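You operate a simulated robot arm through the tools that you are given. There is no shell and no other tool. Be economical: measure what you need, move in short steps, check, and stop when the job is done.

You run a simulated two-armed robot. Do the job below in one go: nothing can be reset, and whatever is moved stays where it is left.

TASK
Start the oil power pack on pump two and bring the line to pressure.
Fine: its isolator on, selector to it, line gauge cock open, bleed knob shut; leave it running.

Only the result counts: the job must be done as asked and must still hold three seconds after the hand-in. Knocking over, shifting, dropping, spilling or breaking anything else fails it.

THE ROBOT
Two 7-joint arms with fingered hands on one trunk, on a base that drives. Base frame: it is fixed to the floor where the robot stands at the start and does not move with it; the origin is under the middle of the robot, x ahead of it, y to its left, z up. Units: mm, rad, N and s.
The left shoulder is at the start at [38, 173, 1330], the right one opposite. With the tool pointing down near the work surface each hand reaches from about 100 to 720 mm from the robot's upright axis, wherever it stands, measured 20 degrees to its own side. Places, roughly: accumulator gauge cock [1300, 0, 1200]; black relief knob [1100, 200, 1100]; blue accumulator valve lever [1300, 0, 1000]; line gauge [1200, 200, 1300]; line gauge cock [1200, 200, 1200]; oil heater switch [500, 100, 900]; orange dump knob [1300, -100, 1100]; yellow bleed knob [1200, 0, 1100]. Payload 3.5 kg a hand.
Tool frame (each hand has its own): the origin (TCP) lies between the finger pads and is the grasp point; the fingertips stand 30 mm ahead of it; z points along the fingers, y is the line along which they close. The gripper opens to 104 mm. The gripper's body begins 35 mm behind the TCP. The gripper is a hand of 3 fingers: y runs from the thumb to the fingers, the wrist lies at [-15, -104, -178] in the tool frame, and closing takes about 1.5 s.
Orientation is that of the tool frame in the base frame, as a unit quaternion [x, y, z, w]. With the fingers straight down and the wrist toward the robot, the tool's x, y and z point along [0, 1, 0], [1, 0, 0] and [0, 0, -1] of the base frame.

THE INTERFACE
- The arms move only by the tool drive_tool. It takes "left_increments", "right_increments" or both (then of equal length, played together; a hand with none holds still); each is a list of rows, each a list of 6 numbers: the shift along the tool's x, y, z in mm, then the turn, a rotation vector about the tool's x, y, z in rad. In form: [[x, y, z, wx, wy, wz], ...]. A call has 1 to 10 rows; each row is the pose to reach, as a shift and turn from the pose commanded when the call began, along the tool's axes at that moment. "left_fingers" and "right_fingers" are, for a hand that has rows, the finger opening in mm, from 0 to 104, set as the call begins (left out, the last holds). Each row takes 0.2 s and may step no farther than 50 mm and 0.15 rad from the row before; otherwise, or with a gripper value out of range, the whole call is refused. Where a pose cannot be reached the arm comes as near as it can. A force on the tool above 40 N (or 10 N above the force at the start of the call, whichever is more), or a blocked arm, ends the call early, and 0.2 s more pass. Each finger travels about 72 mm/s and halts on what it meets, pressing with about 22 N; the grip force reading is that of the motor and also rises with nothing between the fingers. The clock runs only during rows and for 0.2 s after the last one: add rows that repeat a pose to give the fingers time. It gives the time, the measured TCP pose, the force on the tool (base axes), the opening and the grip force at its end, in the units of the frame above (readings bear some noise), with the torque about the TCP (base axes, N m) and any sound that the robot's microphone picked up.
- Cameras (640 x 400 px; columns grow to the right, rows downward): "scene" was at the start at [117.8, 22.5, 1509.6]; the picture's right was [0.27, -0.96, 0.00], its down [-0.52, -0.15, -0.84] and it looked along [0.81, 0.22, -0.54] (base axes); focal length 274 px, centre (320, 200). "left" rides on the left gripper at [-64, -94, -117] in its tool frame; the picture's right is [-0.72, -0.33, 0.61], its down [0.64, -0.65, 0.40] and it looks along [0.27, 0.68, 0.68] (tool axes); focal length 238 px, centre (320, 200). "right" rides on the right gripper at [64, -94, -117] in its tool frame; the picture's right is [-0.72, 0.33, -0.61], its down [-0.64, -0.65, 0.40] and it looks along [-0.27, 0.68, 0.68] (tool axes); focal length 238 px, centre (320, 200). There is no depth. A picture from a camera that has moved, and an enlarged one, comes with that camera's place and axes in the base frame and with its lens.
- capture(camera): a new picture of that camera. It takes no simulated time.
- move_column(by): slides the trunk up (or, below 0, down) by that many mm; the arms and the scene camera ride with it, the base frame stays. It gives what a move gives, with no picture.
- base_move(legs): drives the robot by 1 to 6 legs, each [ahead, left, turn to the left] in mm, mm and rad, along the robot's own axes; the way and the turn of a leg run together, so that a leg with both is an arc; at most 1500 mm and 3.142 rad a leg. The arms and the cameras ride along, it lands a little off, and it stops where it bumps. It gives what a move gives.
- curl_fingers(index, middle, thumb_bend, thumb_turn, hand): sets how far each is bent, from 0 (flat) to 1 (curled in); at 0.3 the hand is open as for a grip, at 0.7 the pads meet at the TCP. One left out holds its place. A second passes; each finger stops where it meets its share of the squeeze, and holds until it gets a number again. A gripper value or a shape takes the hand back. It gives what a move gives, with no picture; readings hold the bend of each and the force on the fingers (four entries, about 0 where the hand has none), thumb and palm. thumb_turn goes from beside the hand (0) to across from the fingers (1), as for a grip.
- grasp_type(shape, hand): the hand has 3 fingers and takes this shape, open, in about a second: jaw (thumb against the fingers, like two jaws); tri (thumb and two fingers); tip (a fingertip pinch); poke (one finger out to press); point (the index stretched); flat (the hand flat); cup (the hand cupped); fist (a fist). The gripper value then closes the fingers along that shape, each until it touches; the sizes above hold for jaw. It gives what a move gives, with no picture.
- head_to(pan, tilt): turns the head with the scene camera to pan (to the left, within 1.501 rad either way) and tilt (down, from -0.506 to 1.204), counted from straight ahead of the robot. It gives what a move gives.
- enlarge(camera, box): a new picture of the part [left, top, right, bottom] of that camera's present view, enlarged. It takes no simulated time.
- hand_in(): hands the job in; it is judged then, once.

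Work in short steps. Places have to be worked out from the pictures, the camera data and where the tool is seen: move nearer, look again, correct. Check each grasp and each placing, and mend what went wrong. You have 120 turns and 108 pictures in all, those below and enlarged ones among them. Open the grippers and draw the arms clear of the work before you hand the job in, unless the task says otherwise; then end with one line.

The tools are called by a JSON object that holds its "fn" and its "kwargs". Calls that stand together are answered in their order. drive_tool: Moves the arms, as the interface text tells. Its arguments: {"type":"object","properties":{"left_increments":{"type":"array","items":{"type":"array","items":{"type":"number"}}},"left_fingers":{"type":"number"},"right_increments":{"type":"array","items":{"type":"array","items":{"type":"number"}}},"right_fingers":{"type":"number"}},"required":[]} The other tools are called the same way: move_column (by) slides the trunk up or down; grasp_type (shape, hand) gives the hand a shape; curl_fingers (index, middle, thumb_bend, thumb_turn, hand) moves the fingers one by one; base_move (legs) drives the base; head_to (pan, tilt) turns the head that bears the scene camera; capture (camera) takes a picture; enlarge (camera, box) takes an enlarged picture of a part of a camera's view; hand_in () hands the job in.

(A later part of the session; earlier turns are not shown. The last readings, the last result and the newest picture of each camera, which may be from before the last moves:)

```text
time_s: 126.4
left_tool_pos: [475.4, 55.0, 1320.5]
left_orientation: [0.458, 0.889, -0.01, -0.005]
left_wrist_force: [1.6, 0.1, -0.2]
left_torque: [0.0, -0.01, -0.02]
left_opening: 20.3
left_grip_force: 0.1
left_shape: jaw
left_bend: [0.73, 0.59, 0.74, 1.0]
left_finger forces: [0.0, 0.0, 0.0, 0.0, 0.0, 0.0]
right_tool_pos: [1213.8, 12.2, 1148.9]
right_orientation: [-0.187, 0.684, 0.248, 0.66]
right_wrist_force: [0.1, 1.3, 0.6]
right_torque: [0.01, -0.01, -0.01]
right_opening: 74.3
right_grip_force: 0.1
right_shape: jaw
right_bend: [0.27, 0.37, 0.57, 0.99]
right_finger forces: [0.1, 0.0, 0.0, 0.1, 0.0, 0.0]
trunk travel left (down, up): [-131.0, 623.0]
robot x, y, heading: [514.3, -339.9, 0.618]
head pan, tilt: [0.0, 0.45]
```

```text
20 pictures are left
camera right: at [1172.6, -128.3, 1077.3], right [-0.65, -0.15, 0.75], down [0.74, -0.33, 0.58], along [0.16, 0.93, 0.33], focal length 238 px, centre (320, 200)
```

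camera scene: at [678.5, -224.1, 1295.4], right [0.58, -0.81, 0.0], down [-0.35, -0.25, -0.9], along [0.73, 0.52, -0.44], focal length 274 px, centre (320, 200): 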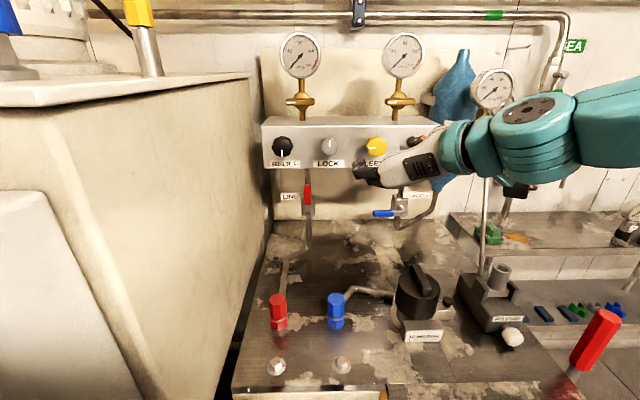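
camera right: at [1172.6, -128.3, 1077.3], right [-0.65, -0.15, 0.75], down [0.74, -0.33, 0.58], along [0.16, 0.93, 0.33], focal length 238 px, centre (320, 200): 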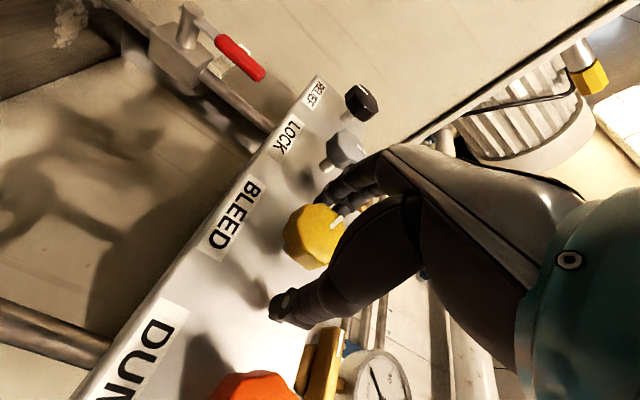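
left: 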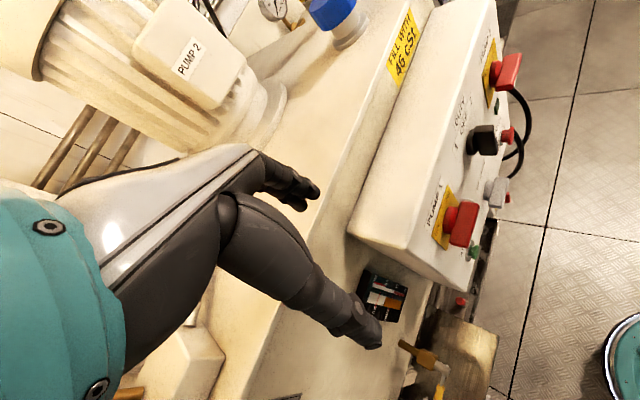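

The mark barely moved: the octagonal knob seems to snap back to its nearest flat on closing, so I need about 45° per stroke. A shorter arm reach should widen the roll range, so I retract and drive the base 45 mm nearer and 25 mm right.

{"fn": "drive_tool", "kwargs": {"right_increments": [[0, 0, -35, 0, 0, 0], [0, 0, -75, 0, 0, 0], [0, 0, -110, 0, 0, 0]]}}

{"fn": "base_move", "kwargs": {"legs": [[45, -25, 0]]}}

{"fn": "drive_tool", "kwargs": {"right_increments": [[0, 0, 0, 0, 0, 0.13], [0, 0, 0, 0, 0, 0.26], [0, 0, 0, 0, 0, 0.39], [0, 0, 0, 0, 0, 0.52]]}}

```text
time_s: 127.2
left_tool_pos: [473.8, 54.1, 1320.2]
left_orientation: [0.458, 0.889, -0.011, -0.005]
left_wrist_force: [0.5, 0.3, -0.8]
left_torque: [0.02, 0.0, -0.01]
left_opening: 20.0
left_grip_force: 0.1
left_shape: jaw
left_bend: [0.73, 0.59, 0.74, 1.0]
left_finger forces: [0.1, 0.0, 0.1, 0.1, 0.0, 0.0]
right_tool_pos: [1126.2, -55.3, 1146.8]
right_orientation: [-0.186, 0.68, 0.249, 0.664]
right_wrist_force: [-0.1, -1.0, 0.6]
right_torque: [0.01, 0.01, -0.01]
right_opening: 74.7
right_grip_force: 0.0
right_shape: jaw
right_bend: [0.27, 0.37, 0.57, 0.99]
right_finger forces: [0.0, 0.0, 0.0, 0.0, 0.1, 0.0]
trunk travel left (down, up): [-131.0, 623.0]
robot x, y, heading: [515.8, -342.2, 0.616]
head pan, tilt: [0.0, 0.45]
```

```text
time_s: 128.1
left_tool_pos: [526.8, 59.5, 1320.2]
left_orientation: [0.458, 0.889, -0.01, -0.004]
left_wrist_force: [0.2, 0.3, -0.2]
left_torque: [0.02, 0.03, 0.0]
left_opening: 20.0
left_grip_force: 0.0
left_shape: jaw
left_bend: [0.73, 0.59, 0.74, 1.0]
left_finger forces: [0.0, 0.1, 0.1, 0.0, 0.0, 0.0]
right_tool_pos: [1178.3, -49.6, 1146.4]
right_orientation: [-0.186, 0.681, 0.25, 0.663]
right_wrist_force: [0.1, -0.3, -0.6]
right_torque: [0.01, 0.01, 0.01]
right_opening: 74.9
right_grip_force: 0.1
right_shape: jaw
right_bend: [0.27, 0.37, 0.57, 0.99]
right_finger forces: [0.0, 0.0, 0.0, 0.0, 0.1, 0.1]
trunk travel left (down, up): [-131.0, 623.0]
robot x, y, heading: [565.4, -334.8, 0.616]
head pan, tilt: [0.0, 0.45]
```

```text
time_s: 129.1
left_tool_pos: [524.2, 59.9, 1321.0]
left_orientation: [0.457, 0.889, -0.01, -0.004]
left_wrist_force: [0.3, 1.2, 0.8]
left_torque: [-0.01, 0.0, -0.02]
left_opening: 20.1
left_grip_force: 0.1
left_shape: jaw
left_bend: [0.73, 0.59, 0.74, 1.0]
left_finger forces: [0.0, 0.1, 0.0, 0.1, 0.1, 0.0]
right_tool_pos: [1213.1, -97.3, 1176.8]
right_orientation: [-0.029, 0.71, 0.39, 0.585]
right_wrist_force: [0.0, 0.6, -0.5]
right_torque: [0.01, 0.01, 0.0]
right_opening: 74.6
right_grip_force: 0.1
right_shape: jaw
right_bend: [0.27, 0.36, 0.57, 0.99]
right_finger forces: [0.1, 0.0, 0.0, 0.0, 0.0, 0.0]
right hand out of reach, approached as far as the arm can: row 1, 2, 3, 4
trunk travel left (down, up): [-131.0, 623.0]
robot x, y, heading: [560.9, -331.2, 0.62]
head pan, tilt: [0.0, 0.45]
```

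Shorter reach is worse, so I return to the longer reach, slightly farther even, and roll back to the start angle in front of the knob.

{"fn": "base_move", "kwargs": {"legs": [[-55, 15, 0]]}}

{"fn": "drive_tool", "kwargs": {"right_increments": [[8, 5, 0, 0, 0, -0.12], [16, 10, 0, 0, 0, -0.24], [24, 16, 0, 0, 0, -0.36], [32, 21, 0, 0, 0, -0.48], [40, 26, 5, 0, 0, -0.6], [48, 32, 15, 0, 0, -0.72], [56, 37, 30, 0, 0, -0.84], [63, 42, 45, 0, 0, -0.965]]}}

{"fn": "capture", "kwargs": {"camera": "right"}}

```text
time_s: 130.1
left_tool_pos: [470.8, 40.0, 1320.9]
left_orientation: [0.459, 0.889, -0.011, -0.005]
left_wrist_force: [-1.0, 0.0, 0.6]
left_torque: [0.02, -0.05, 0.0]
left_opening: 20.3
left_grip_force: 0.1
left_shape: jaw
left_bend: [0.73, 0.59, 0.74, 1.0]
left_finger forces: [0.0, 0.0, 0.1, 0.0, 0.0, 0.0]
right_tool_pos: [1160.3, -115.6, 1176.1]
right_orientation: [-0.032, 0.71, 0.391, 0.585]
right_wrist_force: [-0.6, -0.7, 0.2]
right_torque: [-0.04, 0.0, -0.04]
right_opening: 74.8
right_grip_force: 0.1
right_shape: jaw
right_bend: [0.27, 0.36, 0.57, 0.99]
right_finger forces: [0.0, 0.0, 0.1, 0.1, 0.0, 0.0]
trunk travel left (down, up): [-131.0, 623.0]
robot x, y, heading: [511.6, -353.9, 0.624]
head pan, tilt: [0.0, 0.45]
```

```text
time_s: 131.9
left_tool_pos: [471.0, 41.2, 1320.0]
left_orientation: [0.459, 0.888, -0.01, -0.005]
left_wrist_force: [0.2, 1.0, -0.4]
left_torque: [-0.01, 0.0, -0.01]
left_opening: 20.3
left_grip_force: 0.0
left_shape: jaw
left_bend: [0.73, 0.59, 0.74, 1.0]
left_finger forces: [0.0, 0.1, 0.0, 0.0, 0.1, 0.0]
right_tool_pos: [1157.3, -34.6, 1144.3]
right_orientation: [-0.357, 0.614, 0.074, 0.7]
right_wrist_force: [0.6, 0.8, -0.4]
right_torque: [0.0, -0.02, -0.03]
right_opening: 74.6
right_grip_force: 0.0
right_shape: jaw
right_bend: [0.27, 0.36, 0.57, 0.99]
right_finger forces: [0.1, 0.0, 0.0, 0.0, 0.0, 0.0]
trunk travel left (down, up): [-131.0, 623.0]
robot x, y, heading: [515.2, -353.5, 0.62]
head pan, tilt: [0.0, 0.45]
```

```text
19 pictures are left
camera right: at [1129.9, -192.5, 1125.1], right [-0.84, 0.12, 0.53], down [0.53, -0.02, 0.85], along [0.11, 0.99, -0.04], focal length 238 px, centre (320, 200)
```

right: 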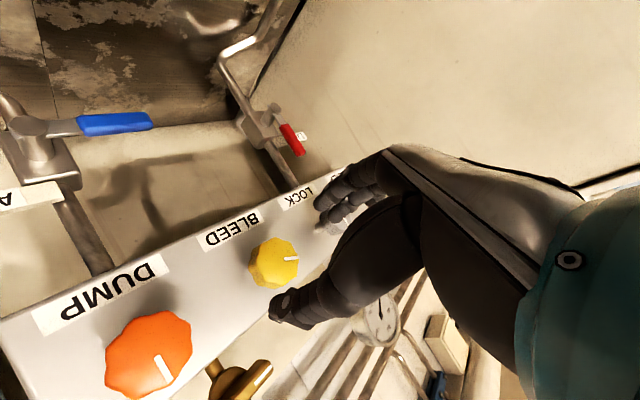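

Compared with the same view before, the mark has turned about 40°, to roughly 20° above left, so the ratcheting works. I grip again and take a stroke of 0.65.

{"fn": "drive_tool", "kwargs": {"right_increments": [[-3, 1, 25, 0, 0, 0], [-3, 1, 50, 0, 0, 0], [-3, 1, 74, 0, 0, 0]]}}

{"fn": "drive_tool", "kwargs": {"right_increments": [[0, 0, 0, 0, 0, 0], [0, 0, 0, 0, 0, 0], [0, 0, 0, 0, 0, 0], [0, 0, 0, 0, 0, 0], [0, 0, 0, 0, 0, 0]], "right_fingers": 0}}

{"fn": "drive_tool", "kwargs": {"right_increments": [[0, 0, 0, 0, 0, 0.12], [0, 0, 0, 0, 0, 0.24], [0, 0, 0, 0, 0, 0.36], [0, 0, 0, 0, 0, 0.48], [0, 0, 0, 0, 0, 0.58]]}}

{"fn": "drive_tool", "kwargs": {"right_increments": [[0, 0, 0, 0, 0, 0], [0, 0, 0, 0, 0, 0], [0, 0, 0, 0, 0, 0], [0, 0, 0, 0, 0, 0]], "right_fingers": 75}}

{"fn": "capture", "kwargs": {"camera": "right"}}

```text
time_s: 132.7
left_tool_pos: [472.2, 41.1, 1320.5]
left_orientation: [0.459, 0.889, -0.011, -0.005]
left_wrist_force: [-0.8, -0.5, -1.5]
left_torque: [0.02, 0.01, 0.01]
left_opening: 20.2
left_grip_force: 0.1
left_shape: jaw
left_bend: [0.73, 0.59, 0.74, 1.0]
left_finger forces: [0.0, 0.0, 0.0, 0.0, 0.0, 0.0]
right_tool_pos: [1215.5, 11.4, 1143.7]
right_orientation: [-0.358, 0.615, 0.074, 0.698]
right_wrist_force: [0.1, 0.5, 1.0]
right_torque: [0.01, 0.02, -0.02]
right_opening: 74.8
right_grip_force: 0.0
right_shape: jaw
right_bend: [0.27, 0.36, 0.57, 0.99]
right_finger forces: [0.0, 0.1, 0.1, 0.0, 0.1, 0.1]
trunk travel left (down, up): [-131.0, 623.0]
robot x, y, heading: [508.3, -351.6, 0.62]
head pan, tilt: [0.0, 0.45]
```

```text
time_s: 133.9
left_tool_pos: [473.4, 41.3, 1320.3]
left_orientation: [0.459, 0.889, -0.011, -0.005]
left_wrist_force: [0.4, 0.0, -0.1]
left_torque: [0.02, 0.0, 0.01]
left_opening: 20.4
left_grip_force: 0.1
left_shape: jaw
left_bend: [0.73, 0.59, 0.74, 1.0]
left_finger forces: [0.0, 0.0, 0.0, 0.1, 0.0, 0.1]
right_tool_pos: [1216.5, 11.8, 1142.5]
right_orientation: [-0.356, 0.615, 0.073, 0.7]
right_wrist_force: [8.1, 5.3, 2.1]
right_torque: [0.01, 0.01, -0.06]
right_opening: 26.3
right_grip_force: 21.3
right_shape: jaw
right_bend: [0.74, 0.64, 0.75, 1.0]
right_finger forces: [12.0, 5.7, 0.0, 0.0, 19.9, 0.1]
trunk travel left (down, up): [-131.0, 623.0]
robot x, y, heading: [509.9, -354.1, 0.615]
head pan, tilt: [0.0, 0.45]
```

```text
time_s: 135.1
left_tool_pos: [474.4, 41.3, 1320.0]
left_orientation: [0.459, 0.889, -0.011, -0.005]
left_wrist_force: [-0.4, 0.2, -1.1]
left_torque: [-0.01, 0.01, 0.0]
left_opening: 20.1
left_grip_force: 0.1
left_shape: jaw
left_bend: [0.73, 0.59, 0.74, 1.0]
left_finger forces: [0.1, 0.1, 0.0, 0.0, 0.0, 0.0]
right_tool_pos: [1217.7, 11.6, 1144.0]
right_orientation: [-0.167, 0.695, 0.269, 0.646]
right_wrist_force: [11.5, 4.3, -3.1]
right_torque: [-0.07, -0.01, -0.11]
right_opening: 25.8
right_grip_force: 22.0
right_shape: jaw
right_bend: [0.74, 0.64, 0.75, 1.0]
right_finger forces: [12.4, 4.8, 0.0, 0.0, 21.3, 0.1]
trunk travel left (down, up): [-131.0, 623.0]
robot x, y, heading: [509.8, -351.6, 0.622]
head pan, tilt: [0.0, 0.45]
```

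```text
time_s: 136.1
left_tool_pos: [472.3, 39.8, 1320.7]
left_orientation: [0.459, 0.888, -0.01, -0.005]
left_wrist_force: [-0.4, 0.1, 0.1]
left_torque: [0.04, -0.04, 0.01]
left_opening: 20.3
left_grip_force: 0.0
left_shape: jaw
left_bend: [0.73, 0.59, 0.74, 1.0]
left_finger forces: [0.0, 0.0, 0.0, 0.0, 0.0, 0.0]
right_tool_pos: [1213.6, 10.3, 1146.4]
right_orientation: [-0.169, 0.694, 0.268, 0.646]
right_wrist_force: [-1.2, -0.1, 0.1]
right_torque: [0.03, -0.03, 0.0]
right_opening: 74.3
right_grip_force: 0.1
right_shape: jaw
right_bend: [0.27, 0.37, 0.57, 0.99]
right_finger forces: [0.0, 0.1, 0.1, 0.0, 0.1, 0.1]
trunk travel left (down, up): [-131.0, 623.0]
robot x, y, heading: [511.4, -358.1, 0.62]
head pan, tilt: [0.0, 0.45]
```

```text
18 pictures are left
camera right: at [1169.8, -124.7, 1070.7], right [-0.61, -0.19, 0.77], down [0.78, -0.36, 0.52], along [0.18, 0.92, 0.36], focal length 238 px, centre (320, 200)
```

right: 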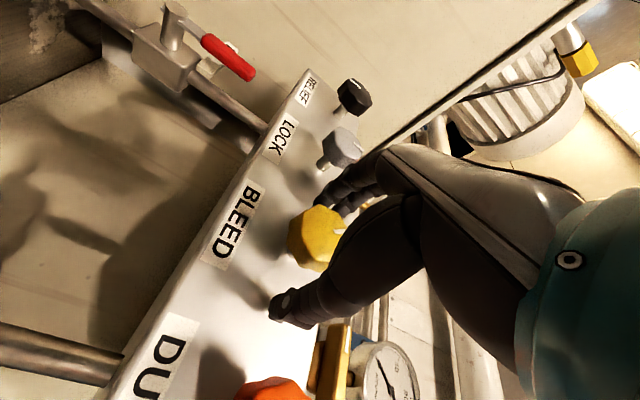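

The mark has moved out of sight behind the fingers, so it is advancing. I run another cycle, then roll back and look.

{"fn": "drive_tool", "kwargs": {"right_increments": [[0, 0, 0, 0, 0, -0.14], [0, 0, 0, 0, 0, -0.28], [0, 0, 0, 0, 0, -0.42], [0, 0, 0, 0, 0, -0.56], [0, 0, 0, 0, 0, -0.58]]}}

{"fn": "drive_tool", "kwargs": {"right_increments": [[0, 0, 2, 0, 0, 0], [0, 0, 2, 0, 0, 0], [0, 0, 2, 0, 0, 0], [0, 0, 2, 0, 0, 0], [0, 0, 2, 0, 0, 0]], "right_fingers": 0}}

{"fn": "drive_tool", "kwargs": {"right_increments": [[0, 0, 0, 0, 0, 0.12], [0, 0, 0, 0, 0, 0.24], [0, 0, 0, 0, 0, 0.36], [0, 0, 0, 0, 0, 0.48], [0, 0, 0, 0, 0, 0.58]]}}

{"fn": "drive_tool", "kwargs": {"right_increments": [[0, 0, 0, 0, 0, 0], [0, 0, 0, 0, 0, 0], [0, 0, 0, 0, 0, 0], [0, 0, 0, 0, 0, 0]], "right_fingers": 75}}

{"fn": "drive_tool", "kwargs": {"right_increments": [[0, 0, -30, 0, 0, 0], [0, 0, -60, 0, 0, -0.14], [0, 0, -75, 0, 0, -0.28], [0, 0, -75, 0, 0, -0.42], [0, 0, -75, 0, 0, -0.56], [0, 0, -75, 0, 0, -0.58]]}}

{"fn": "capture", "kwargs": {"camera": "right"}}

```text
time_s: 137.3
left_tool_pos: [471.5, 40.0, 1321.0]
left_orientation: [0.458, 0.889, -0.011, -0.004]
left_wrist_force: [0.4, 0.4, 0.1]
left_torque: [0.0, 0.01, 0.0]
left_opening: 20.2
left_grip_force: 0.1
left_shape: jaw
left_bend: [0.73, 0.59, 0.74, 1.0]
left_finger forces: [0.0, 0.0, 0.1, 0.0, 0.0, 0.1]
right_tool_pos: [1215.6, 9.7, 1144.5]
right_orientation: [-0.357, 0.615, 0.074, 0.699]
right_wrist_force: [0.6, 0.2, -0.3]
right_torque: [0.0, 0.0, 0.0]
right_opening: 74.4
right_grip_force: 0.1
right_shape: jaw
right_bend: [0.27, 0.37, 0.57, 0.99]
right_finger forces: [0.0, 0.0, 0.0, 0.0, 0.0, 0.0]
trunk travel left (down, up): [-131.0, 623.0]
robot x, y, heading: [512.3, -351.3, 0.623]
head pan, tilt: [0.0, 0.45]
```

```text
time_s: 138.5
left_tool_pos: [472.4, 42.0, 1320.8]
left_orientation: [0.459, 0.888, -0.011, -0.005]
left_wrist_force: [0.1, 0.3, 0.5]
left_torque: [0.02, 0.01, 0.0]
left_opening: 20.3
left_grip_force: 0.1
left_shape: jaw
left_bend: [0.73, 0.59, 0.74, 1.0]
left_finger forces: [0.0, 0.0, 0.0, 0.0, 0.0, 0.1]
right_tool_pos: [1217.4, 11.3, 1143.7]
right_orientation: [-0.357, 0.615, 0.074, 0.699]
right_wrist_force: [8.1, 4.6, 1.9]
right_torque: [0.06, -0.04, -0.04]
right_opening: 24.6
right_grip_force: 21.8
right_shape: jaw
right_bend: [0.74, 0.72, 0.75, 1.0]
right_finger forces: [11.8, 5.7, 0.0, 0.0, 20.2, 0.0]
trunk travel left (down, up): [-131.0, 623.0]
robot x, y, heading: [514.3, -353.4, 0.619]
head pan, tilt: [0.0, 0.45]
```

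```text
time_s: 139.7
left_tool_pos: [473.8, 41.6, 1320.5]
left_orientation: [0.459, 0.888, -0.012, -0.005]
left_wrist_force: [0.6, -0.9, 0.5]
left_torque: [-0.07, 0.03, -0.02]
left_opening: 19.9
left_grip_force: 0.2
left_shape: jaw
left_bend: [0.73, 0.59, 0.74, 1.0]
left_finger forces: [0.1, 0.0, 0.0, 0.0, 0.0, 0.1]
right_tool_pos: [1218.4, 12.0, 1143.5]
right_orientation: [-0.167, 0.695, 0.27, 0.645]
right_wrist_force: [10.3, 0.6, -1.0]
right_torque: [-0.03, -0.05, -0.05]
right_opening: 24.5
right_grip_force: 22.5
right_shape: jaw
right_bend: [0.75, 0.72, 0.75, 1.0]
right_finger forces: [11.6, 4.5, 0.0, 0.0, 22.2, 0.1]
trunk travel left (down, up): [-131.0, 623.0]
robot x, y, heading: [509.1, -352.6, 0.62]
head pan, tilt: [0.0, 0.45]
```

```text
time_s: 140.7
left_tool_pos: [472.0, 39.6, 1320.9]
left_orientation: [0.459, 0.888, -0.01, -0.004]
left_wrist_force: [0.1, 0.4, -0.1]
left_torque: [0.0, 0.01, 0.01]
left_opening: 20.1
left_grip_force: 0.1
left_shape: jaw
left_bend: [0.73, 0.59, 0.74, 1.0]
left_finger forces: [0.0, 0.0, 0.1, 0.0, 0.0, 0.0]
right_tool_pos: [1216.0, 13.2, 1146.1]
right_orientation: [-0.169, 0.694, 0.27, 0.646]
right_wrist_force: [0.4, 0.3, 0.1]
right_torque: [0.0, -0.02, -0.01]
right_opening: 74.8
right_grip_force: 0.1
right_shape: jaw
right_bend: [0.27, 0.37, 0.57, 0.99]
right_finger forces: [0.0, 0.1, 0.0, 0.0, 0.0, 0.0]
trunk travel left (down, up): [-131.0, 623.0]
robot x, y, heading: [514.0, -356.8, 0.621]
head pan, tilt: [0.0, 0.45]
```

```text
time_s: 142.1
left_tool_pos: [470.8, 40.4, 1320.0]
left_orientation: [0.459, 0.888, -0.01, -0.004]
left_wrist_force: [0.7, -0.6, -0.4]
left_torque: [0.02, 0.01, 0.0]
left_opening: 20.0
left_grip_force: 0.0
left_shape: jaw
left_bend: [0.73, 0.59, 0.74, 1.0]
left_finger forces: [0.1, 0.1, 0.0, 0.1, 0.1, 0.1]
right_tool_pos: [1156.0, -32.3, 1145.0]
right_orientation: [-0.358, 0.614, 0.074, 0.699]
right_wrist_force: [0.1, -0.7, 0.6]
right_torque: [-0.03, 0.03, 0.02]
right_opening: 74.4
right_grip_force: 0.0
right_shape: jaw
right_bend: [0.27, 0.37, 0.57, 0.99]
right_finger forces: [0.1, 0.1, 0.0, 0.0, 0.0, 0.0]
right hand out of reach, approached as far as the arm can: row 1
trunk travel left (down, up): [-131.0, 623.0]
robot x, y, heading: [511.8, -351.5, 0.625]
head pan, tilt: [0.0, 0.45]
```

```text
17 pictures are left
camera right: at [1129.1, -190.7, 1126.8], right [-0.84, 0.12, 0.53], down [0.53, -0.02, 0.85], along [0.11, 0.99, -0.04], focal length 238 px, centre (320, 200)
```

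right: 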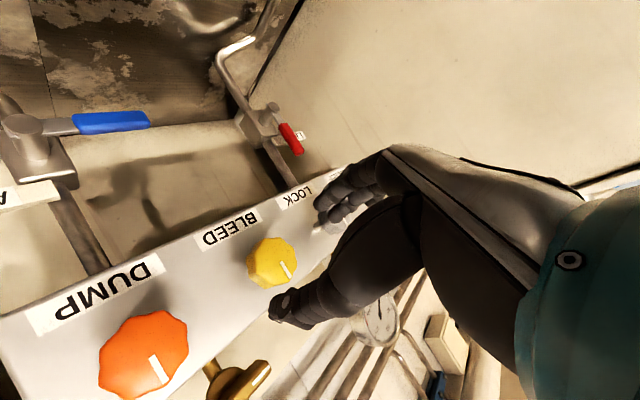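

The bleed mark is now parallel to the dump mark, pointing up. Next comes the line gauge cock at about (1167,177,1230): I raise the trunk 85 mm and shift the base 164 mm left and 50 mm forward.

{"fn": "move_column", "kwargs": {"by": 85}}

{"fn": "base_move", "kwargs": {"legs": [[0, 164, 0], [45, 0, 0]]}}

{"fn": "drive_tool", "kwargs": {"right_increments": [[0, 0, 0, 0, 0, 0], [0, 0, 0, 0, 0, 0]], "right_fingers": 104}}

{"fn": "capture", "kwargs": {"camera": "right"}}

{"fn": "capture", "kwargs": {"camera": "scene"}}

```text
time_s: 143.3
left_tool_pos: [472.7, 40.9, 1405.3]
left_orientation: [0.458, 0.889, -0.011, -0.005]
left_wrist_force: [-1.0, 0.6, -0.4]
left_torque: [0.01, 0.04, 0.01]
left_opening: 20.2
left_grip_force: 0.1
left_shape: jaw
left_bend: [0.73, 0.59, 0.74, 1.0]
left_finger forces: [0.0, 0.0, 0.1, 0.1, 0.1, 0.0]
right_tool_pos: [1156.9, -32.7, 1228.7]
right_orientation: [-0.358, 0.615, 0.074, 0.699]
right_wrist_force: [0.4, -0.1, 0.9]
right_torque: [0.0, 0.0, 0.0]
right_opening: 74.7
right_grip_force: 0.0
right_shape: jaw
right_bend: [0.27, 0.37, 0.57, 0.99]
right_finger forces: [0.1, 0.0, 0.0, 0.0, 0.0, 0.0]
trunk travel left (down, up): [-216.0, 538.0]
robot x, y, heading: [511.6, -351.5, 0.615]
head pan, tilt: [0.0, 0.45]
```

```text
time_s: 145.2
left_tool_pos: [414.5, 201.5, 1404.4]
left_orientation: [0.459, 0.888, -0.012, -0.005]
left_wrist_force: [0.2, 0.6, -0.1]
left_torque: [-0.02, 0.02, 0.01]
left_opening: 20.4
left_grip_force: 0.1
left_shape: jaw
left_bend: [0.73, 0.59, 0.74, 1.0]
left_finger forces: [0.1, 0.1, 0.0, 0.1, 0.0, 0.0]
right_tool_pos: [1097.2, 128.0, 1229.3]
right_orientation: [-0.357, 0.615, 0.073, 0.699]
right_wrist_force: [0.0, 0.8, 0.6]
right_torque: [0.02, 0.02, 0.0]
right_opening: 74.7
right_grip_force: 0.0
right_shape: jaw
right_bend: [0.27, 0.37, 0.57, 0.99]
right_finger forces: [0.1, 0.1, 0.0, 0.0, 0.0, 0.0]
trunk travel left (down, up): [-216.0, 538.0]
robot x, y, heading: [453.3, -193.1, 0.621]
head pan, tilt: [0.0, 0.45]
```

```text
time_s: 145.8
left_tool_pos: [412.9, 200.5, 1406.1]
left_orientation: [0.458, 0.889, -0.01, -0.005]
left_wrist_force: [-0.4, 0.5, 0.6]
left_torque: [-0.03, 0.02, -0.02]
left_opening: 19.9
left_grip_force: 0.1
left_shape: jaw
left_bend: [0.73, 0.59, 0.74, 1.0]
left_finger forces: [0.0, 0.0, 0.0, 0.1, 0.1, 0.0]
right_tool_pos: [1097.3, 127.9, 1230.5]
right_orientation: [-0.358, 0.614, 0.074, 0.7]
right_wrist_force: [0.6, 0.5, -0.5]
right_torque: [0.02, 0.01, -0.01]
right_opening: 103.6
right_grip_force: 0.1
right_shape: jaw
right_bend: [0.3, 0.3, 0.3, 0.98]
right_finger forces: [0.1, 0.0, 0.0, 0.1, 0.0, 0.0]
trunk travel left (down, up): [-216.0, 538.0]
robot x, y, heading: [456.0, -198.1, 0.621]
head pan, tilt: [0.0, 0.45]
```

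```text
16 pictures are left
camera right: at [1069.7, -30.9, 1211.9], right [-0.84, 0.12, 0.53], down [0.53, -0.03, 0.85], along [0.11, 0.99, -0.04], focal length 238 px, centre (320, 200)
```

right: 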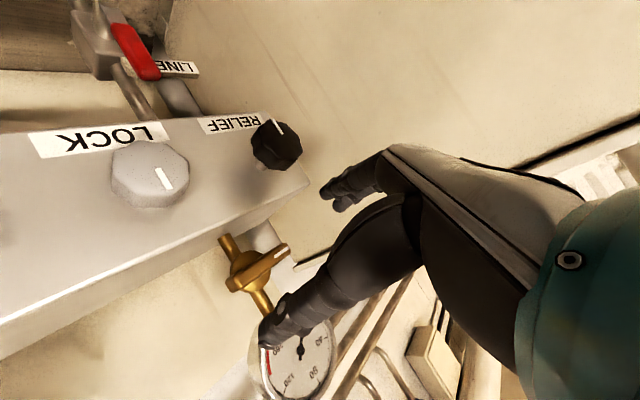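

```text
15 pictures are left
camera scene: at [610.8, -82.8, 1308.9], right [0.58, -0.81, 0.0], down [-0.35, -0.25, -0.9], along [0.73, 0.52, -0.44], focal length 274 px, centre (320, 200)
```

scene: 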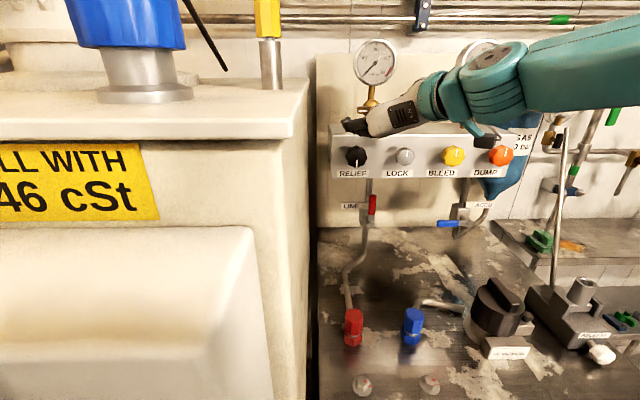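

The cock handle is dead ahead: 88 mm in front, laterally within 3 mm. I advance 80 mm with the jaws fully open.

{"fn": "drive_tool", "kwargs": {"right_increments": [[0, -2, 25, 0, 0, 0], [1, -3, 50, 0, 0, 0], [1, -3, 68, 0, 0, 0], [1, -3, 82, 0, 0, 0]]}}

{"fn": "capture", "kwargs": {"camera": "right"}}

```text
time_s: 146.8
left_tool_pos: [412.5, 200.3, 1405.6]
left_orientation: [0.459, 0.888, -0.011, -0.005]
left_wrist_force: [0.1, 0.0, 0.0]
left_torque: [-0.01, -0.01, 0.0]
left_opening: 20.4
left_grip_force: 0.1
left_shape: jaw
left_bend: [0.73, 0.59, 0.74, 1.0]
left_finger forces: [0.1, 0.0, 0.1, 0.0, 0.1, 0.0]
right_tool_pos: [1164.6, 173.6, 1229.2]
right_orientation: [-0.357, 0.615, 0.074, 0.699]
right_wrist_force: [-0.3, 1.5, 0.4]
right_torque: [0.0, -0.01, -0.02]
right_opening: 103.7
right_grip_force: 0.0
right_shape: jaw
right_bend: [0.3, 0.3, 0.3, 0.98]
right_finger forces: [0.0, 0.0, 0.0, 0.1, 0.0, 0.0]
trunk travel left (down, up): [-216.0, 538.0]
robot x, y, heading: [449.1, -196.5, 0.618]
head pan, tilt: [0.0, 0.45]
```

```text
14 pictures are left
camera right: at [1137.6, 15.8, 1211.6], right [-0.84, 0.12, 0.53], down [0.53, -0.02, 0.85], along [0.11, 0.99, -0.04], focal length 238 px, centre (320, 200)
```

right: 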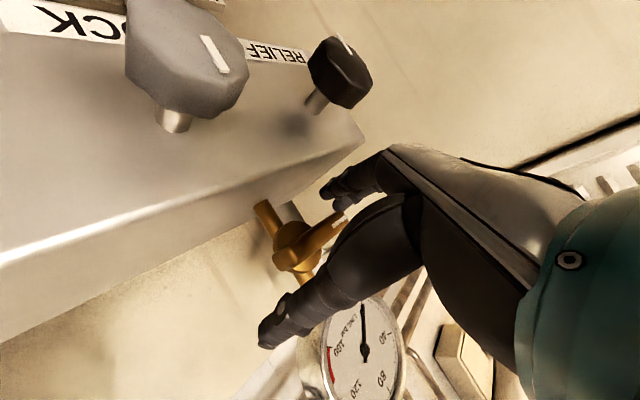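

The handle lies between thumb and fingers. I close and roll clockwise 0.5.

{"fn": "drive_tool", "kwargs": {"right_increments": [[0, 0, 0, 0, 0, 0], [0, 0, 0, 0, 0, 0], [0, 0, 0, 0, 0, 0], [0, 0, 0, 0, 0, 0], [0, 0, 0, 0, 0, 0], [0, 0, 0, 0, 0, 0], [0, 0, 0, 0, 0, 0]], "right_fingers": 0}}

{"fn": "drive_tool", "kwargs": {"right_increments": [[0, 0, 0, 0, 0, 0.1], [0, 0, 0, 0, 0, 0.2], [0, 0, 0, 0, 0, 0.3], [0, 0, 0, 0, 0, 0.4], [0, 0, 0, 0, 0, 0.5]]}}

{"fn": "capture", "kwargs": {"camera": "right"}}

```text
time_s: 148.4
left_tool_pos: [411.0, 202.3, 1405.4]
left_orientation: [0.458, 0.889, -0.011, -0.004]
left_wrist_force: [0.4, 0.7, 0.1]
left_torque: [-0.03, -0.03, 0.02]
left_opening: 20.1
left_grip_force: 0.1
left_shape: jaw
left_bend: [0.73, 0.59, 0.74, 1.0]
left_finger forces: [0.0, 0.1, 0.1, 0.0, 0.0, 0.0]
right_tool_pos: [1162.2, 175.3, 1231.0]
right_orientation: [-0.358, 0.614, 0.074, 0.699]
right_wrist_force: [-2.8, 9.9, 4.4]
right_torque: [0.04, -0.04, 0.25]
right_opening: 26.0
right_grip_force: 22.1
right_shape: jaw
right_bend: [0.74, 0.45, 0.77, 1.0]
right_finger forces: [9.8, 11.0, 0.0, 0.0, 12.5, 0.1]
trunk travel left (down, up): [-216.0, 538.0]
robot x, y, heading: [452.6, -194.4, 0.621]
head pan, tilt: [0.0, 0.45]
```

```text
time_s: 149.6
left_tool_pos: [411.4, 201.3, 1405.5]
left_orientation: [0.458, 0.889, -0.011, -0.005]
left_wrist_force: [0.5, 0.0, -0.8]
left_torque: [-0.01, 0.01, -0.01]
left_opening: 20.2
left_grip_force: 0.0
left_shape: jaw
left_bend: [0.73, 0.59, 0.74, 1.0]
left_finger forces: [0.1, 0.1, 0.1, 0.1, 0.0, 0.0]
right_tool_pos: [1164.0, 171.4, 1229.1]
right_orientation: [-0.193, 0.685, 0.245, 0.659]
right_wrist_force: [-1.0, 5.2, 8.3]
right_torque: [0.08, -0.15, 0.19]
right_opening: 25.4
right_grip_force: 21.7
right_shape: jaw
right_bend: [0.74, 0.45, 0.77, 1.0]
right_finger forces: [9.8, 9.9, 0.0, 0.1, 13.9, 0.0]
trunk travel left (down, up): [-216.0, 538.0]
robot x, y, heading: [453.4, -197.0, 0.623]
head pan, tilt: [0.0, 0.45]
```

```text
13 pictures are left
camera right: at [1122.9, 34.2, 1160.5], right [-0.65, -0.14, 0.75], down [0.75, -0.32, 0.58], along [0.16, 0.94, 0.32], focal length 238 px, centre (320, 200)
```

right: 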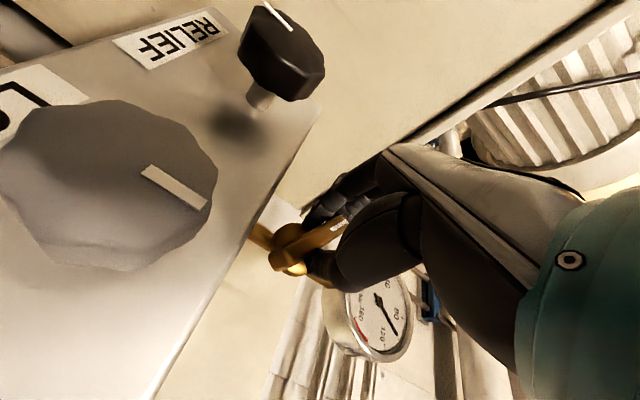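

The handle has turned about 45° and the gauge needle appears to have moved. I take it 0.16 further, open, roll back and take a second stroke.

{"fn": "drive_tool", "kwargs": {"right_increments": [[0, 0, 0, 0, 0, 0.08], [0, 0, 0, 0, 0, 0.16]]}}

{"fn": "drive_tool", "kwargs": {"right_increments": [[0, 0, 0, 0, 0, 0], [0, 0, 0, 0, 0, 0], [0, 0, 0, 0, 0, 0], [0, 0, 0, 0, 0, 0], [0, 0, 0, 0, 0, 0]], "right_fingers": 104}}

{"fn": "drive_tool", "kwargs": {"right_increments": [[0, 0, -35, 0, 0, 0], [0, 0, -80, 0, 0, 0]]}}

{"fn": "capture", "kwargs": {"camera": "right"}}

```text
time_s: 150.2
left_tool_pos: [410.7, 199.7, 1405.9]
left_orientation: [0.459, 0.888, -0.01, -0.004]
left_wrist_force: [0.3, 0.9, -0.9]
left_torque: [-0.03, -0.01, -0.03]
left_opening: 20.0
left_grip_force: 0.2
left_shape: jaw
left_bend: [0.73, 0.59, 0.74, 1.0]
left_finger forces: [0.0, 0.0, 0.1, 0.1, 0.0, 0.0]
right_tool_pos: [1164.7, 173.5, 1230.1]
right_orientation: [-0.141, 0.7, 0.295, 0.635]
right_wrist_force: [-3.9, 0.4, 3.0]
right_torque: [0.04, -0.09, 0.16]
right_opening: 25.7
right_grip_force: 21.8
right_shape: jaw
right_bend: [0.74, 0.45, 0.77, 1.0]
right_finger forces: [12.5, 9.0, 0.0, 0.1, 12.9, 0.0]
trunk travel left (down, up): [-216.0, 538.0]
robot x, y, heading: [446.0, -193.9, 0.62]
head pan, tilt: [0.0, 0.45]
```

```text
time_s: 151.4
left_tool_pos: [412.5, 200.2, 1405.8]
left_orientation: [0.459, 0.888, -0.01, -0.005]
left_wrist_force: [0.8, 0.3, 0.1]
left_torque: [-0.01, -0.03, 0.02]
left_opening: 20.3
left_grip_force: 0.1
left_shape: jaw
left_bend: [0.73, 0.59, 0.74, 1.0]
left_finger forces: [0.0, 0.0, 0.1, 0.0, 0.1, 0.0]
right_tool_pos: [1166.4, 174.0, 1231.9]
right_orientation: [-0.14, 0.701, 0.295, 0.635]
right_wrist_force: [-0.1, -0.4, 0.8]
right_torque: [0.01, -0.01, -0.03]
right_opening: 103.5
right_grip_force: 0.1
right_shape: jaw
right_bend: [0.3, 0.3, 0.3, 0.98]
right_finger forces: [0.1, 0.0, 0.1, 0.0, 0.0, 0.1]
trunk travel left (down, up): [-216.0, 538.0]
robot x, y, heading: [452.4, -195.1, 0.621]
head pan, tilt: [0.0, 0.45]
```

```text
time_s: 152.0
left_tool_pos: [411.9, 198.7, 1406.0]
left_orientation: [0.458, 0.889, -0.011, -0.004]
left_wrist_force: [0.0, -0.6, 0.2]
left_torque: [0.03, 0.0, -0.01]
left_opening: 20.3
left_grip_force: 0.1
left_shape: jaw
left_bend: [0.73, 0.59, 0.74, 1.0]
left_finger forces: [0.0, 0.0, 0.0, 0.0, 0.0, 0.0]
right_tool_pos: [1101.8, 123.8, 1243.4]
right_orientation: [-0.14, 0.702, 0.295, 0.634]
right_wrist_force: [-1.1, 0.0, -0.6]
right_torque: [0.03, 0.07, -0.01]
right_opening: 103.8
right_grip_force: 0.0
right_shape: jaw
right_bend: [0.3, 0.3, 0.3, 0.98]
right_finger forces: [0.0, 0.0, 0.0, 0.0, 0.0, 0.0]
right hand out of reach, approached as far as the arm can: row 1, 2
trunk travel left (down, up): [-216.0, 538.0]
robot x, y, heading: [448.2, -193.8, 0.62]
head pan, tilt: [0.0, 0.45]
```

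```text
12 pictures are left
camera right: at [1052.1, -7.0, 1162.4], right [-0.57, -0.23, 0.79], down [0.8, -0.39, 0.46], along [0.2, 0.89, 0.41], focal length 238 px, centre (320, 200)
```

right: 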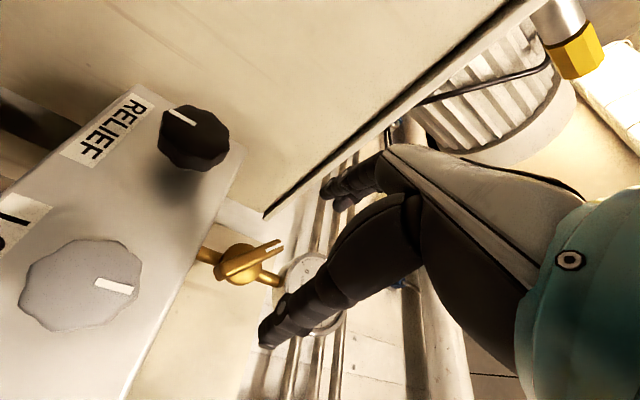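

The handle stands about 45–50° round. I roll back, advance onto it again, close and take another stroke of about 0.6.

{"fn": "drive_tool", "kwargs": {"right_increments": [[4, 0, 0, 0, 0, -0.13], [8, 1, 0, 0, 0, -0.26], [13, 1, 0, 0, 0, -0.39], [13, 1, 0, 0, 0, -0.52], [13, 1, 0, 0, 0, -0.65]]}}

{"fn": "drive_tool", "kwargs": {"right_increments": [[0, -1, 25, 0, 0, 0], [1, -2, 50, 0, 0, 0], [1, -2, 66, 0, 0, 0], [1, -2, 79, 0, 0, 0]]}}

{"fn": "drive_tool", "kwargs": {"right_increments": [[0, 0, 0, 0, 0, 0], [0, 0, 0, 0, 0, 0], [0, 0, 0, 0, 0, 0], [0, 0, 0, 0, 0, 0], [0, 0, 0, 0, 0, 0], [0, 0, 0, 0, 0, 0], [0, 0, 0, 0, 0, 0]], "right_fingers": 0}}

{"fn": "drive_tool", "kwargs": {"right_increments": [[0, 0, 0, 0, 0, 0.12], [0, 0, 0, 0, 0, 0.24], [0, 0, 0, 0, 0, 0.36], [0, 0, 0, 0, 0, 0.48], [0, 0, 0, 0, 0, 0.6]]}}

{"fn": "capture", "kwargs": {"camera": "right"}}

```text
time_s: 153.2
left_tool_pos: [412.0, 200.1, 1406.0]
left_orientation: [0.459, 0.889, -0.01, -0.005]
left_wrist_force: [0.3, 0.6, -0.3]
left_torque: [0.0, 0.02, -0.01]
left_opening: 20.2
left_grip_force: 0.1
left_shape: jaw
left_bend: [0.73, 0.59, 0.74, 1.0]
left_finger forces: [0.0, 0.0, 0.0, 0.0, 0.1, 0.0]
right_tool_pos: [1098.7, 126.7, 1230.8]
right_orientation: [-0.354, 0.616, 0.078, 0.699]
right_wrist_force: [-0.4, -0.4, -0.4]
right_torque: [-0.03, 0.02, -0.04]
right_opening: 103.8
right_grip_force: 0.1
right_shape: jaw
right_bend: [0.3, 0.3, 0.3, 0.98]
right_finger forces: [0.0, 0.0, 0.0, 0.0, 0.0, 0.1]
trunk travel left (down, up): [-216.0, 538.0]
robot x, y, heading: [450.2, -196.5, 0.62]
head pan, tilt: [0.0, 0.45]
```

```text
time_s: 154.2
left_tool_pos: [412.7, 200.2, 1405.2]
left_orientation: [0.459, 0.889, -0.01, -0.005]
left_wrist_force: [-0.3, -0.3, -0.2]
left_torque: [0.01, 0.0, 0.0]
left_opening: 20.1
left_grip_force: 0.1
left_shape: jaw
left_bend: [0.73, 0.59, 0.74, 1.0]
left_finger forces: [0.0, 0.0, 0.1, 0.0, 0.0, 0.1]
right_tool_pos: [1163.3, 170.9, 1227.9]
right_orientation: [-0.354, 0.616, 0.077, 0.699]
right_wrist_force: [0.2, -0.5, 0.0]
right_torque: [-0.01, 0.01, -0.01]
right_opening: 103.5
right_grip_force: 0.1
right_shape: jaw
right_bend: [0.3, 0.3, 0.3, 0.98]
right_finger forces: [0.1, 0.1, 0.0, 0.0, 0.1, 0.0]
trunk travel left (down, up): [-216.0, 538.0]
robot x, y, heading: [452.6, -197.0, 0.615]
head pan, tilt: [0.0, 0.45]
```

```text
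time_s: 155.8
left_tool_pos: [413.3, 199.9, 1405.9]
left_orientation: [0.458, 0.889, -0.01, -0.004]
left_wrist_force: [1.0, 0.4, 0.3]
left_torque: [0.0, -0.03, 0.0]
left_opening: 20.4
left_grip_force: 0.1
left_shape: jaw
left_bend: [0.73, 0.59, 0.74, 1.0]
left_finger forces: [0.1, 0.0, 0.0, 0.0, 0.0, 0.1]
right_tool_pos: [1163.2, 172.4, 1228.0]
right_orientation: [-0.354, 0.617, 0.079, 0.699]
right_wrist_force: [0.9, 0.6, -0.3]
right_torque: [-0.01, 0.01, 0.04]
right_opening: 11.5
right_grip_force: 22.1
right_shape: jaw
right_bend: [0.72, 0.57, 0.73, 1.0]
right_finger forces: [13.2, 6.0, 0.0, 0.1, 18.0, 0.0]
trunk travel left (down, up): [-216.0, 538.0]
robot x, y, heading: [448.5, -196.9, 0.618]
head pan, tilt: [0.0, 0.45]
```

```text
time_s: 157.0
left_tool_pos: [411.4, 198.9, 1406.7]
left_orientation: [0.459, 0.888, -0.011, -0.005]
left_wrist_force: [0.2, -0.2, -1.1]
left_torque: [-0.02, -0.06, 0.02]
left_opening: 20.0
left_grip_force: 0.0
left_shape: jaw
left_bend: [0.73, 0.59, 0.74, 1.0]
left_finger forces: [0.0, 0.0, 0.0, 0.0, 0.0, 0.0]
right_tool_pos: [1164.7, 170.9, 1228.4]
right_orientation: [-0.157, 0.696, 0.28, 0.642]
right_wrist_force: [-5.6, -8.5, -8.3]
right_torque: [-0.16, 0.11, -0.06]
right_opening: 11.9
right_grip_force: 22.0
right_shape: jaw
right_bend: [0.72, 0.58, 0.73, 1.0]
right_finger forces: [14.3, 5.8, 0.0, 0.1, 22.8, 0.0]
trunk travel left (down, up): [-216.0, 538.0]
robot x, y, heading: [452.3, -194.9, 0.622]
head pan, tilt: [0.0, 0.45]
```

```text
11 pictures are left
camera right: at [1117.7, 38.3, 1150.9], right [-0.59, -0.21, 0.78], down [0.78, -0.37, 0.5], along [0.19, 0.91, 0.38], focal length 238 px, centre (320, 200)
```

right: 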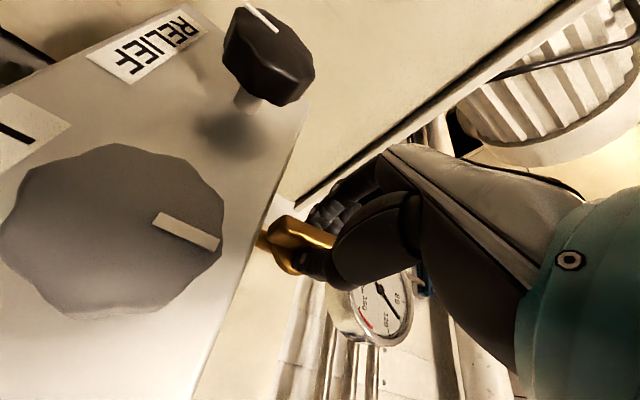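

The bar now runs along the stem, i.e. open. I release, retract and read the gauge with the scene camera.

{"fn": "drive_tool", "kwargs": {"right_increments": [[0, 0, 0, 0, 0, 0], [0, 0, 0, 0, 0, 0], [0, 0, 0, 0, 0, 0], [0, 0, 0, 0, 0, 0], [0, 0, 0, 0, 0, 0]], "right_fingers": 104}}

{"fn": "drive_tool", "kwargs": {"right_increments": [[0, 0, -35, 0, 0, 0], [0, 0, -80, 0, 0, 0], [0, 0, -120, 0, 0, 0]]}}

{"fn": "base_move", "kwargs": {"legs": [[-60, -160, 0]]}}

{"fn": "enlarge", "kwargs": {"camera": "scene", "box": [250, 20, 450, 180]}}

```text
time_s: 158.2
left_tool_pos: [412.6, 200.2, 1405.8]
left_orientation: [0.459, 0.889, -0.011, -0.005]
left_wrist_force: [-0.9, -0.4, -0.4]
left_torque: [-0.01, 0.01, -0.02]
left_opening: 20.4
left_grip_force: 0.0
left_shape: jaw
left_bend: [0.73, 0.59, 0.74, 1.0]
left_finger forces: [0.1, 0.1, 0.0, 0.1, 0.1, 0.0]
right_tool_pos: [1165.1, 172.8, 1230.0]
right_orientation: [-0.157, 0.695, 0.28, 0.643]
right_wrist_force: [-0.4, 0.0, 0.2]
right_torque: [-0.01, -0.02, -0.01]
right_opening: 103.8
right_grip_force: 0.1
right_shape: jaw
right_bend: [0.3, 0.3, 0.3, 0.98]
right_finger forces: [0.0, 0.0, 0.0, 0.2, 0.1, 0.0]
trunk travel left (down, up): [-216.0, 538.0]
robot x, y, heading: [448.7, -198.2, 0.623]
head pan, tilt: [0.0, 0.45]
```

```text
time_s: 159.0
left_tool_pos: [411.8, 198.5, 1405.9]
left_orientation: [0.458, 0.889, -0.01, -0.005]
left_wrist_force: [0.1, -1.2, -0.2]
left_torque: [0.01, 0.03, -0.02]
left_opening: 20.3
left_grip_force: 0.1
left_shape: jaw
left_bend: [0.73, 0.59, 0.74, 1.0]
left_finger forces: [0.0, 0.1, 0.0, 0.0, 0.0, 0.0]
right_tool_pos: [1068.1, 98.8, 1237.9]
right_orientation: [-0.157, 0.697, 0.279, 0.642]
right_wrist_force: [0.5, -0.3, -0.3]
right_torque: [-0.01, 0.0, -0.01]
right_opening: 103.7
right_grip_force: 0.0
right_shape: jaw
right_bend: [0.3, 0.3, 0.3, 0.98]
right_finger forces: [0.0, 0.0, 0.0, 0.0, 0.1, 0.0]
right hand out of reach, approached as far as the arm can: row 1, 2, 3
trunk travel left (down, up): [-216.0, 538.0]
robot x, y, heading: [451.3, -193.3, 0.625]
head pan, tilt: [0.0, 0.45]
```

```text
time_s: 160.5
left_tool_pos: [456.1, 33.9, 1406.7]
left_orientation: [0.458, 0.889, -0.011, -0.005]
left_wrist_force: [-0.4, 0.8, 0.1]
left_torque: [0.07, 0.03, 0.03]
left_opening: 20.3
left_grip_force: 0.0
left_shape: jaw
left_bend: [0.73, 0.59, 0.74, 1.0]
left_finger forces: [0.0, 0.0, 0.1, 0.0, 0.0, 0.0]
right_tool_pos: [1113.0, -64.6, 1236.6]
right_orientation: [-0.157, 0.696, 0.28, 0.642]
right_wrist_force: [0.7, -0.1, 0.3]
right_torque: [0.02, 0.03, -0.01]
right_opening: 103.6
right_grip_force: 0.0
right_shape: jaw
right_bend: [0.3, 0.3, 0.3, 0.98]
right_finger forces: [0.0, 0.0, 0.1, 0.1, 0.1, 0.0]
trunk travel left (down, up): [-216.0, 538.0]
robot x, y, heading: [495.6, -364.4, 0.626]
head pan, tilt: [0.0, 0.45]
```

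```text
2.50 times, centred on (350, 100) of scene
camera zoom: at [655.9, -248.2, 1308.9], right [0.58, -0.81, 0.0], down [-0.35, -0.25, -0.9], along [0.73, 0.52, -0.43], focal length 684 px, centre (245, 450)
```

zoom: 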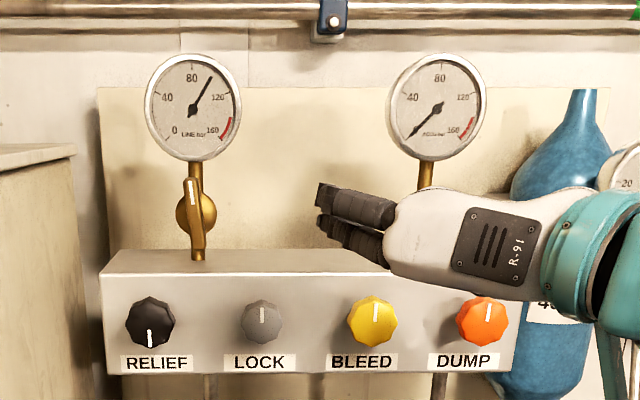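

The line gauge reads about 95–100 bar and the bleed mark points up, so the line is at pressure. The cock is about 8° short of upright, so I go back to finish it: lower the trunk 10 mm for roll range and return to the cock.

{"fn": "base_move", "kwargs": {"legs": [[0, 160, 0], [60, 0, 0]]}}

{"fn": "move_column", "kwargs": {"by": -10}}

{"fn": "drive_tool", "kwargs": {"right_increments": [[0, 0, 0, 0, 0, -0.12], [0, 0, 0, 0, 0, -0.24], [0, 0, 0, 0, 0, -0.3]]}}

```text
time_s: 162.5
left_tool_pos: [413.0, 204.1, 1405.3]
left_orientation: [0.459, 0.888, -0.011, -0.005]
left_wrist_force: [1.4, 0.8, -0.2]
left_torque: [0.02, 0.02, 0.0]
left_opening: 20.4
left_grip_force: 0.0
left_shape: jaw
left_bend: [0.73, 0.59, 0.74, 1.0]
left_finger forces: [0.0, 0.0, 0.0, 0.0, 0.2, 0.0]
right_tool_pos: [1068.5, 101.3, 1237.7]
right_orientation: [-0.156, 0.697, 0.279, 0.642]
right_wrist_force: [-0.2, 0.0, -0.5]
right_torque: [-0.03, -0.01, 0.0]
right_opening: 103.9
right_grip_force: 0.0
right_shape: jaw
right_bend: [0.3, 0.3, 0.3, 0.98]
right_finger forces: [0.1, 0.1, 0.1, 0.0, 0.0, 0.1]
trunk travel left (down, up): [-216.0, 538.0]
robot x, y, heading: [452.6, -192.0, 0.613]
head pan, tilt: [0.0, 0.45]
```

```text
time_s: 163.1
left_tool_pos: [412.7, 203.1, 1396.9]
left_orientation: [0.459, 0.888, -0.01, -0.005]
left_wrist_force: [-0.7, -0.7, -0.2]
left_torque: [0.03, 0.0, 0.03]
left_opening: 20.2
left_grip_force: 0.1
left_shape: jaw
left_bend: [0.73, 0.59, 0.74, 1.0]
left_finger forces: [0.0, 0.0, 0.1, 0.0, 0.0, 0.0]
right_tool_pos: [1068.6, 101.3, 1226.8]
right_orientation: [-0.156, 0.696, 0.279, 0.643]
right_wrist_force: [-0.1, 0.3, -0.1]
right_torque: [0.0, 0.0, 0.02]
right_opening: 103.7
right_grip_force: 0.0
right_shape: jaw
right_bend: [0.3, 0.3, 0.3, 0.98]
right_finger forces: [0.0, 0.0, 0.1, 0.1, 0.0, 0.0]
trunk travel left (down, up): [-206.0, 548.0]
robot x, y, heading: [452.0, -190.6, 0.617]
head pan, tilt: [0.0, 0.45]
```

```text
time_s: 163.9
left_tool_pos: [413.4, 203.3, 1395.3]
left_orientation: [0.46, 0.888, -0.01, -0.004]
left_wrist_force: [-0.4, 0.4, 0.1]
left_torque: [-0.02, 0.0, -0.01]
left_opening: 19.9
left_grip_force: 0.1
left_shape: jaw
left_bend: [0.73, 0.59, 0.74, 1.0]
left_finger forces: [0.1, 0.1, 0.0, 0.1, 0.0, 0.0]
right_tool_pos: [1067.1, 100.7, 1227.5]
right_orientation: [-0.259, 0.666, 0.178, 0.676]
right_wrist_force: [0.1, 0.3, 0.0]
right_torque: [-0.01, -0.04, 0.0]
right_opening: 103.5
right_grip_force: 0.1
right_shape: jaw
right_bend: [0.3, 0.3, 0.3, 0.98]
right_finger forces: [0.1, 0.0, 0.1, 0.0, 0.1, 0.1]
trunk travel left (down, up): [-206.0, 548.0]
robot x, y, heading: [454.2, -193.3, 0.621]
head pan, tilt: [0.0, 0.45]
```

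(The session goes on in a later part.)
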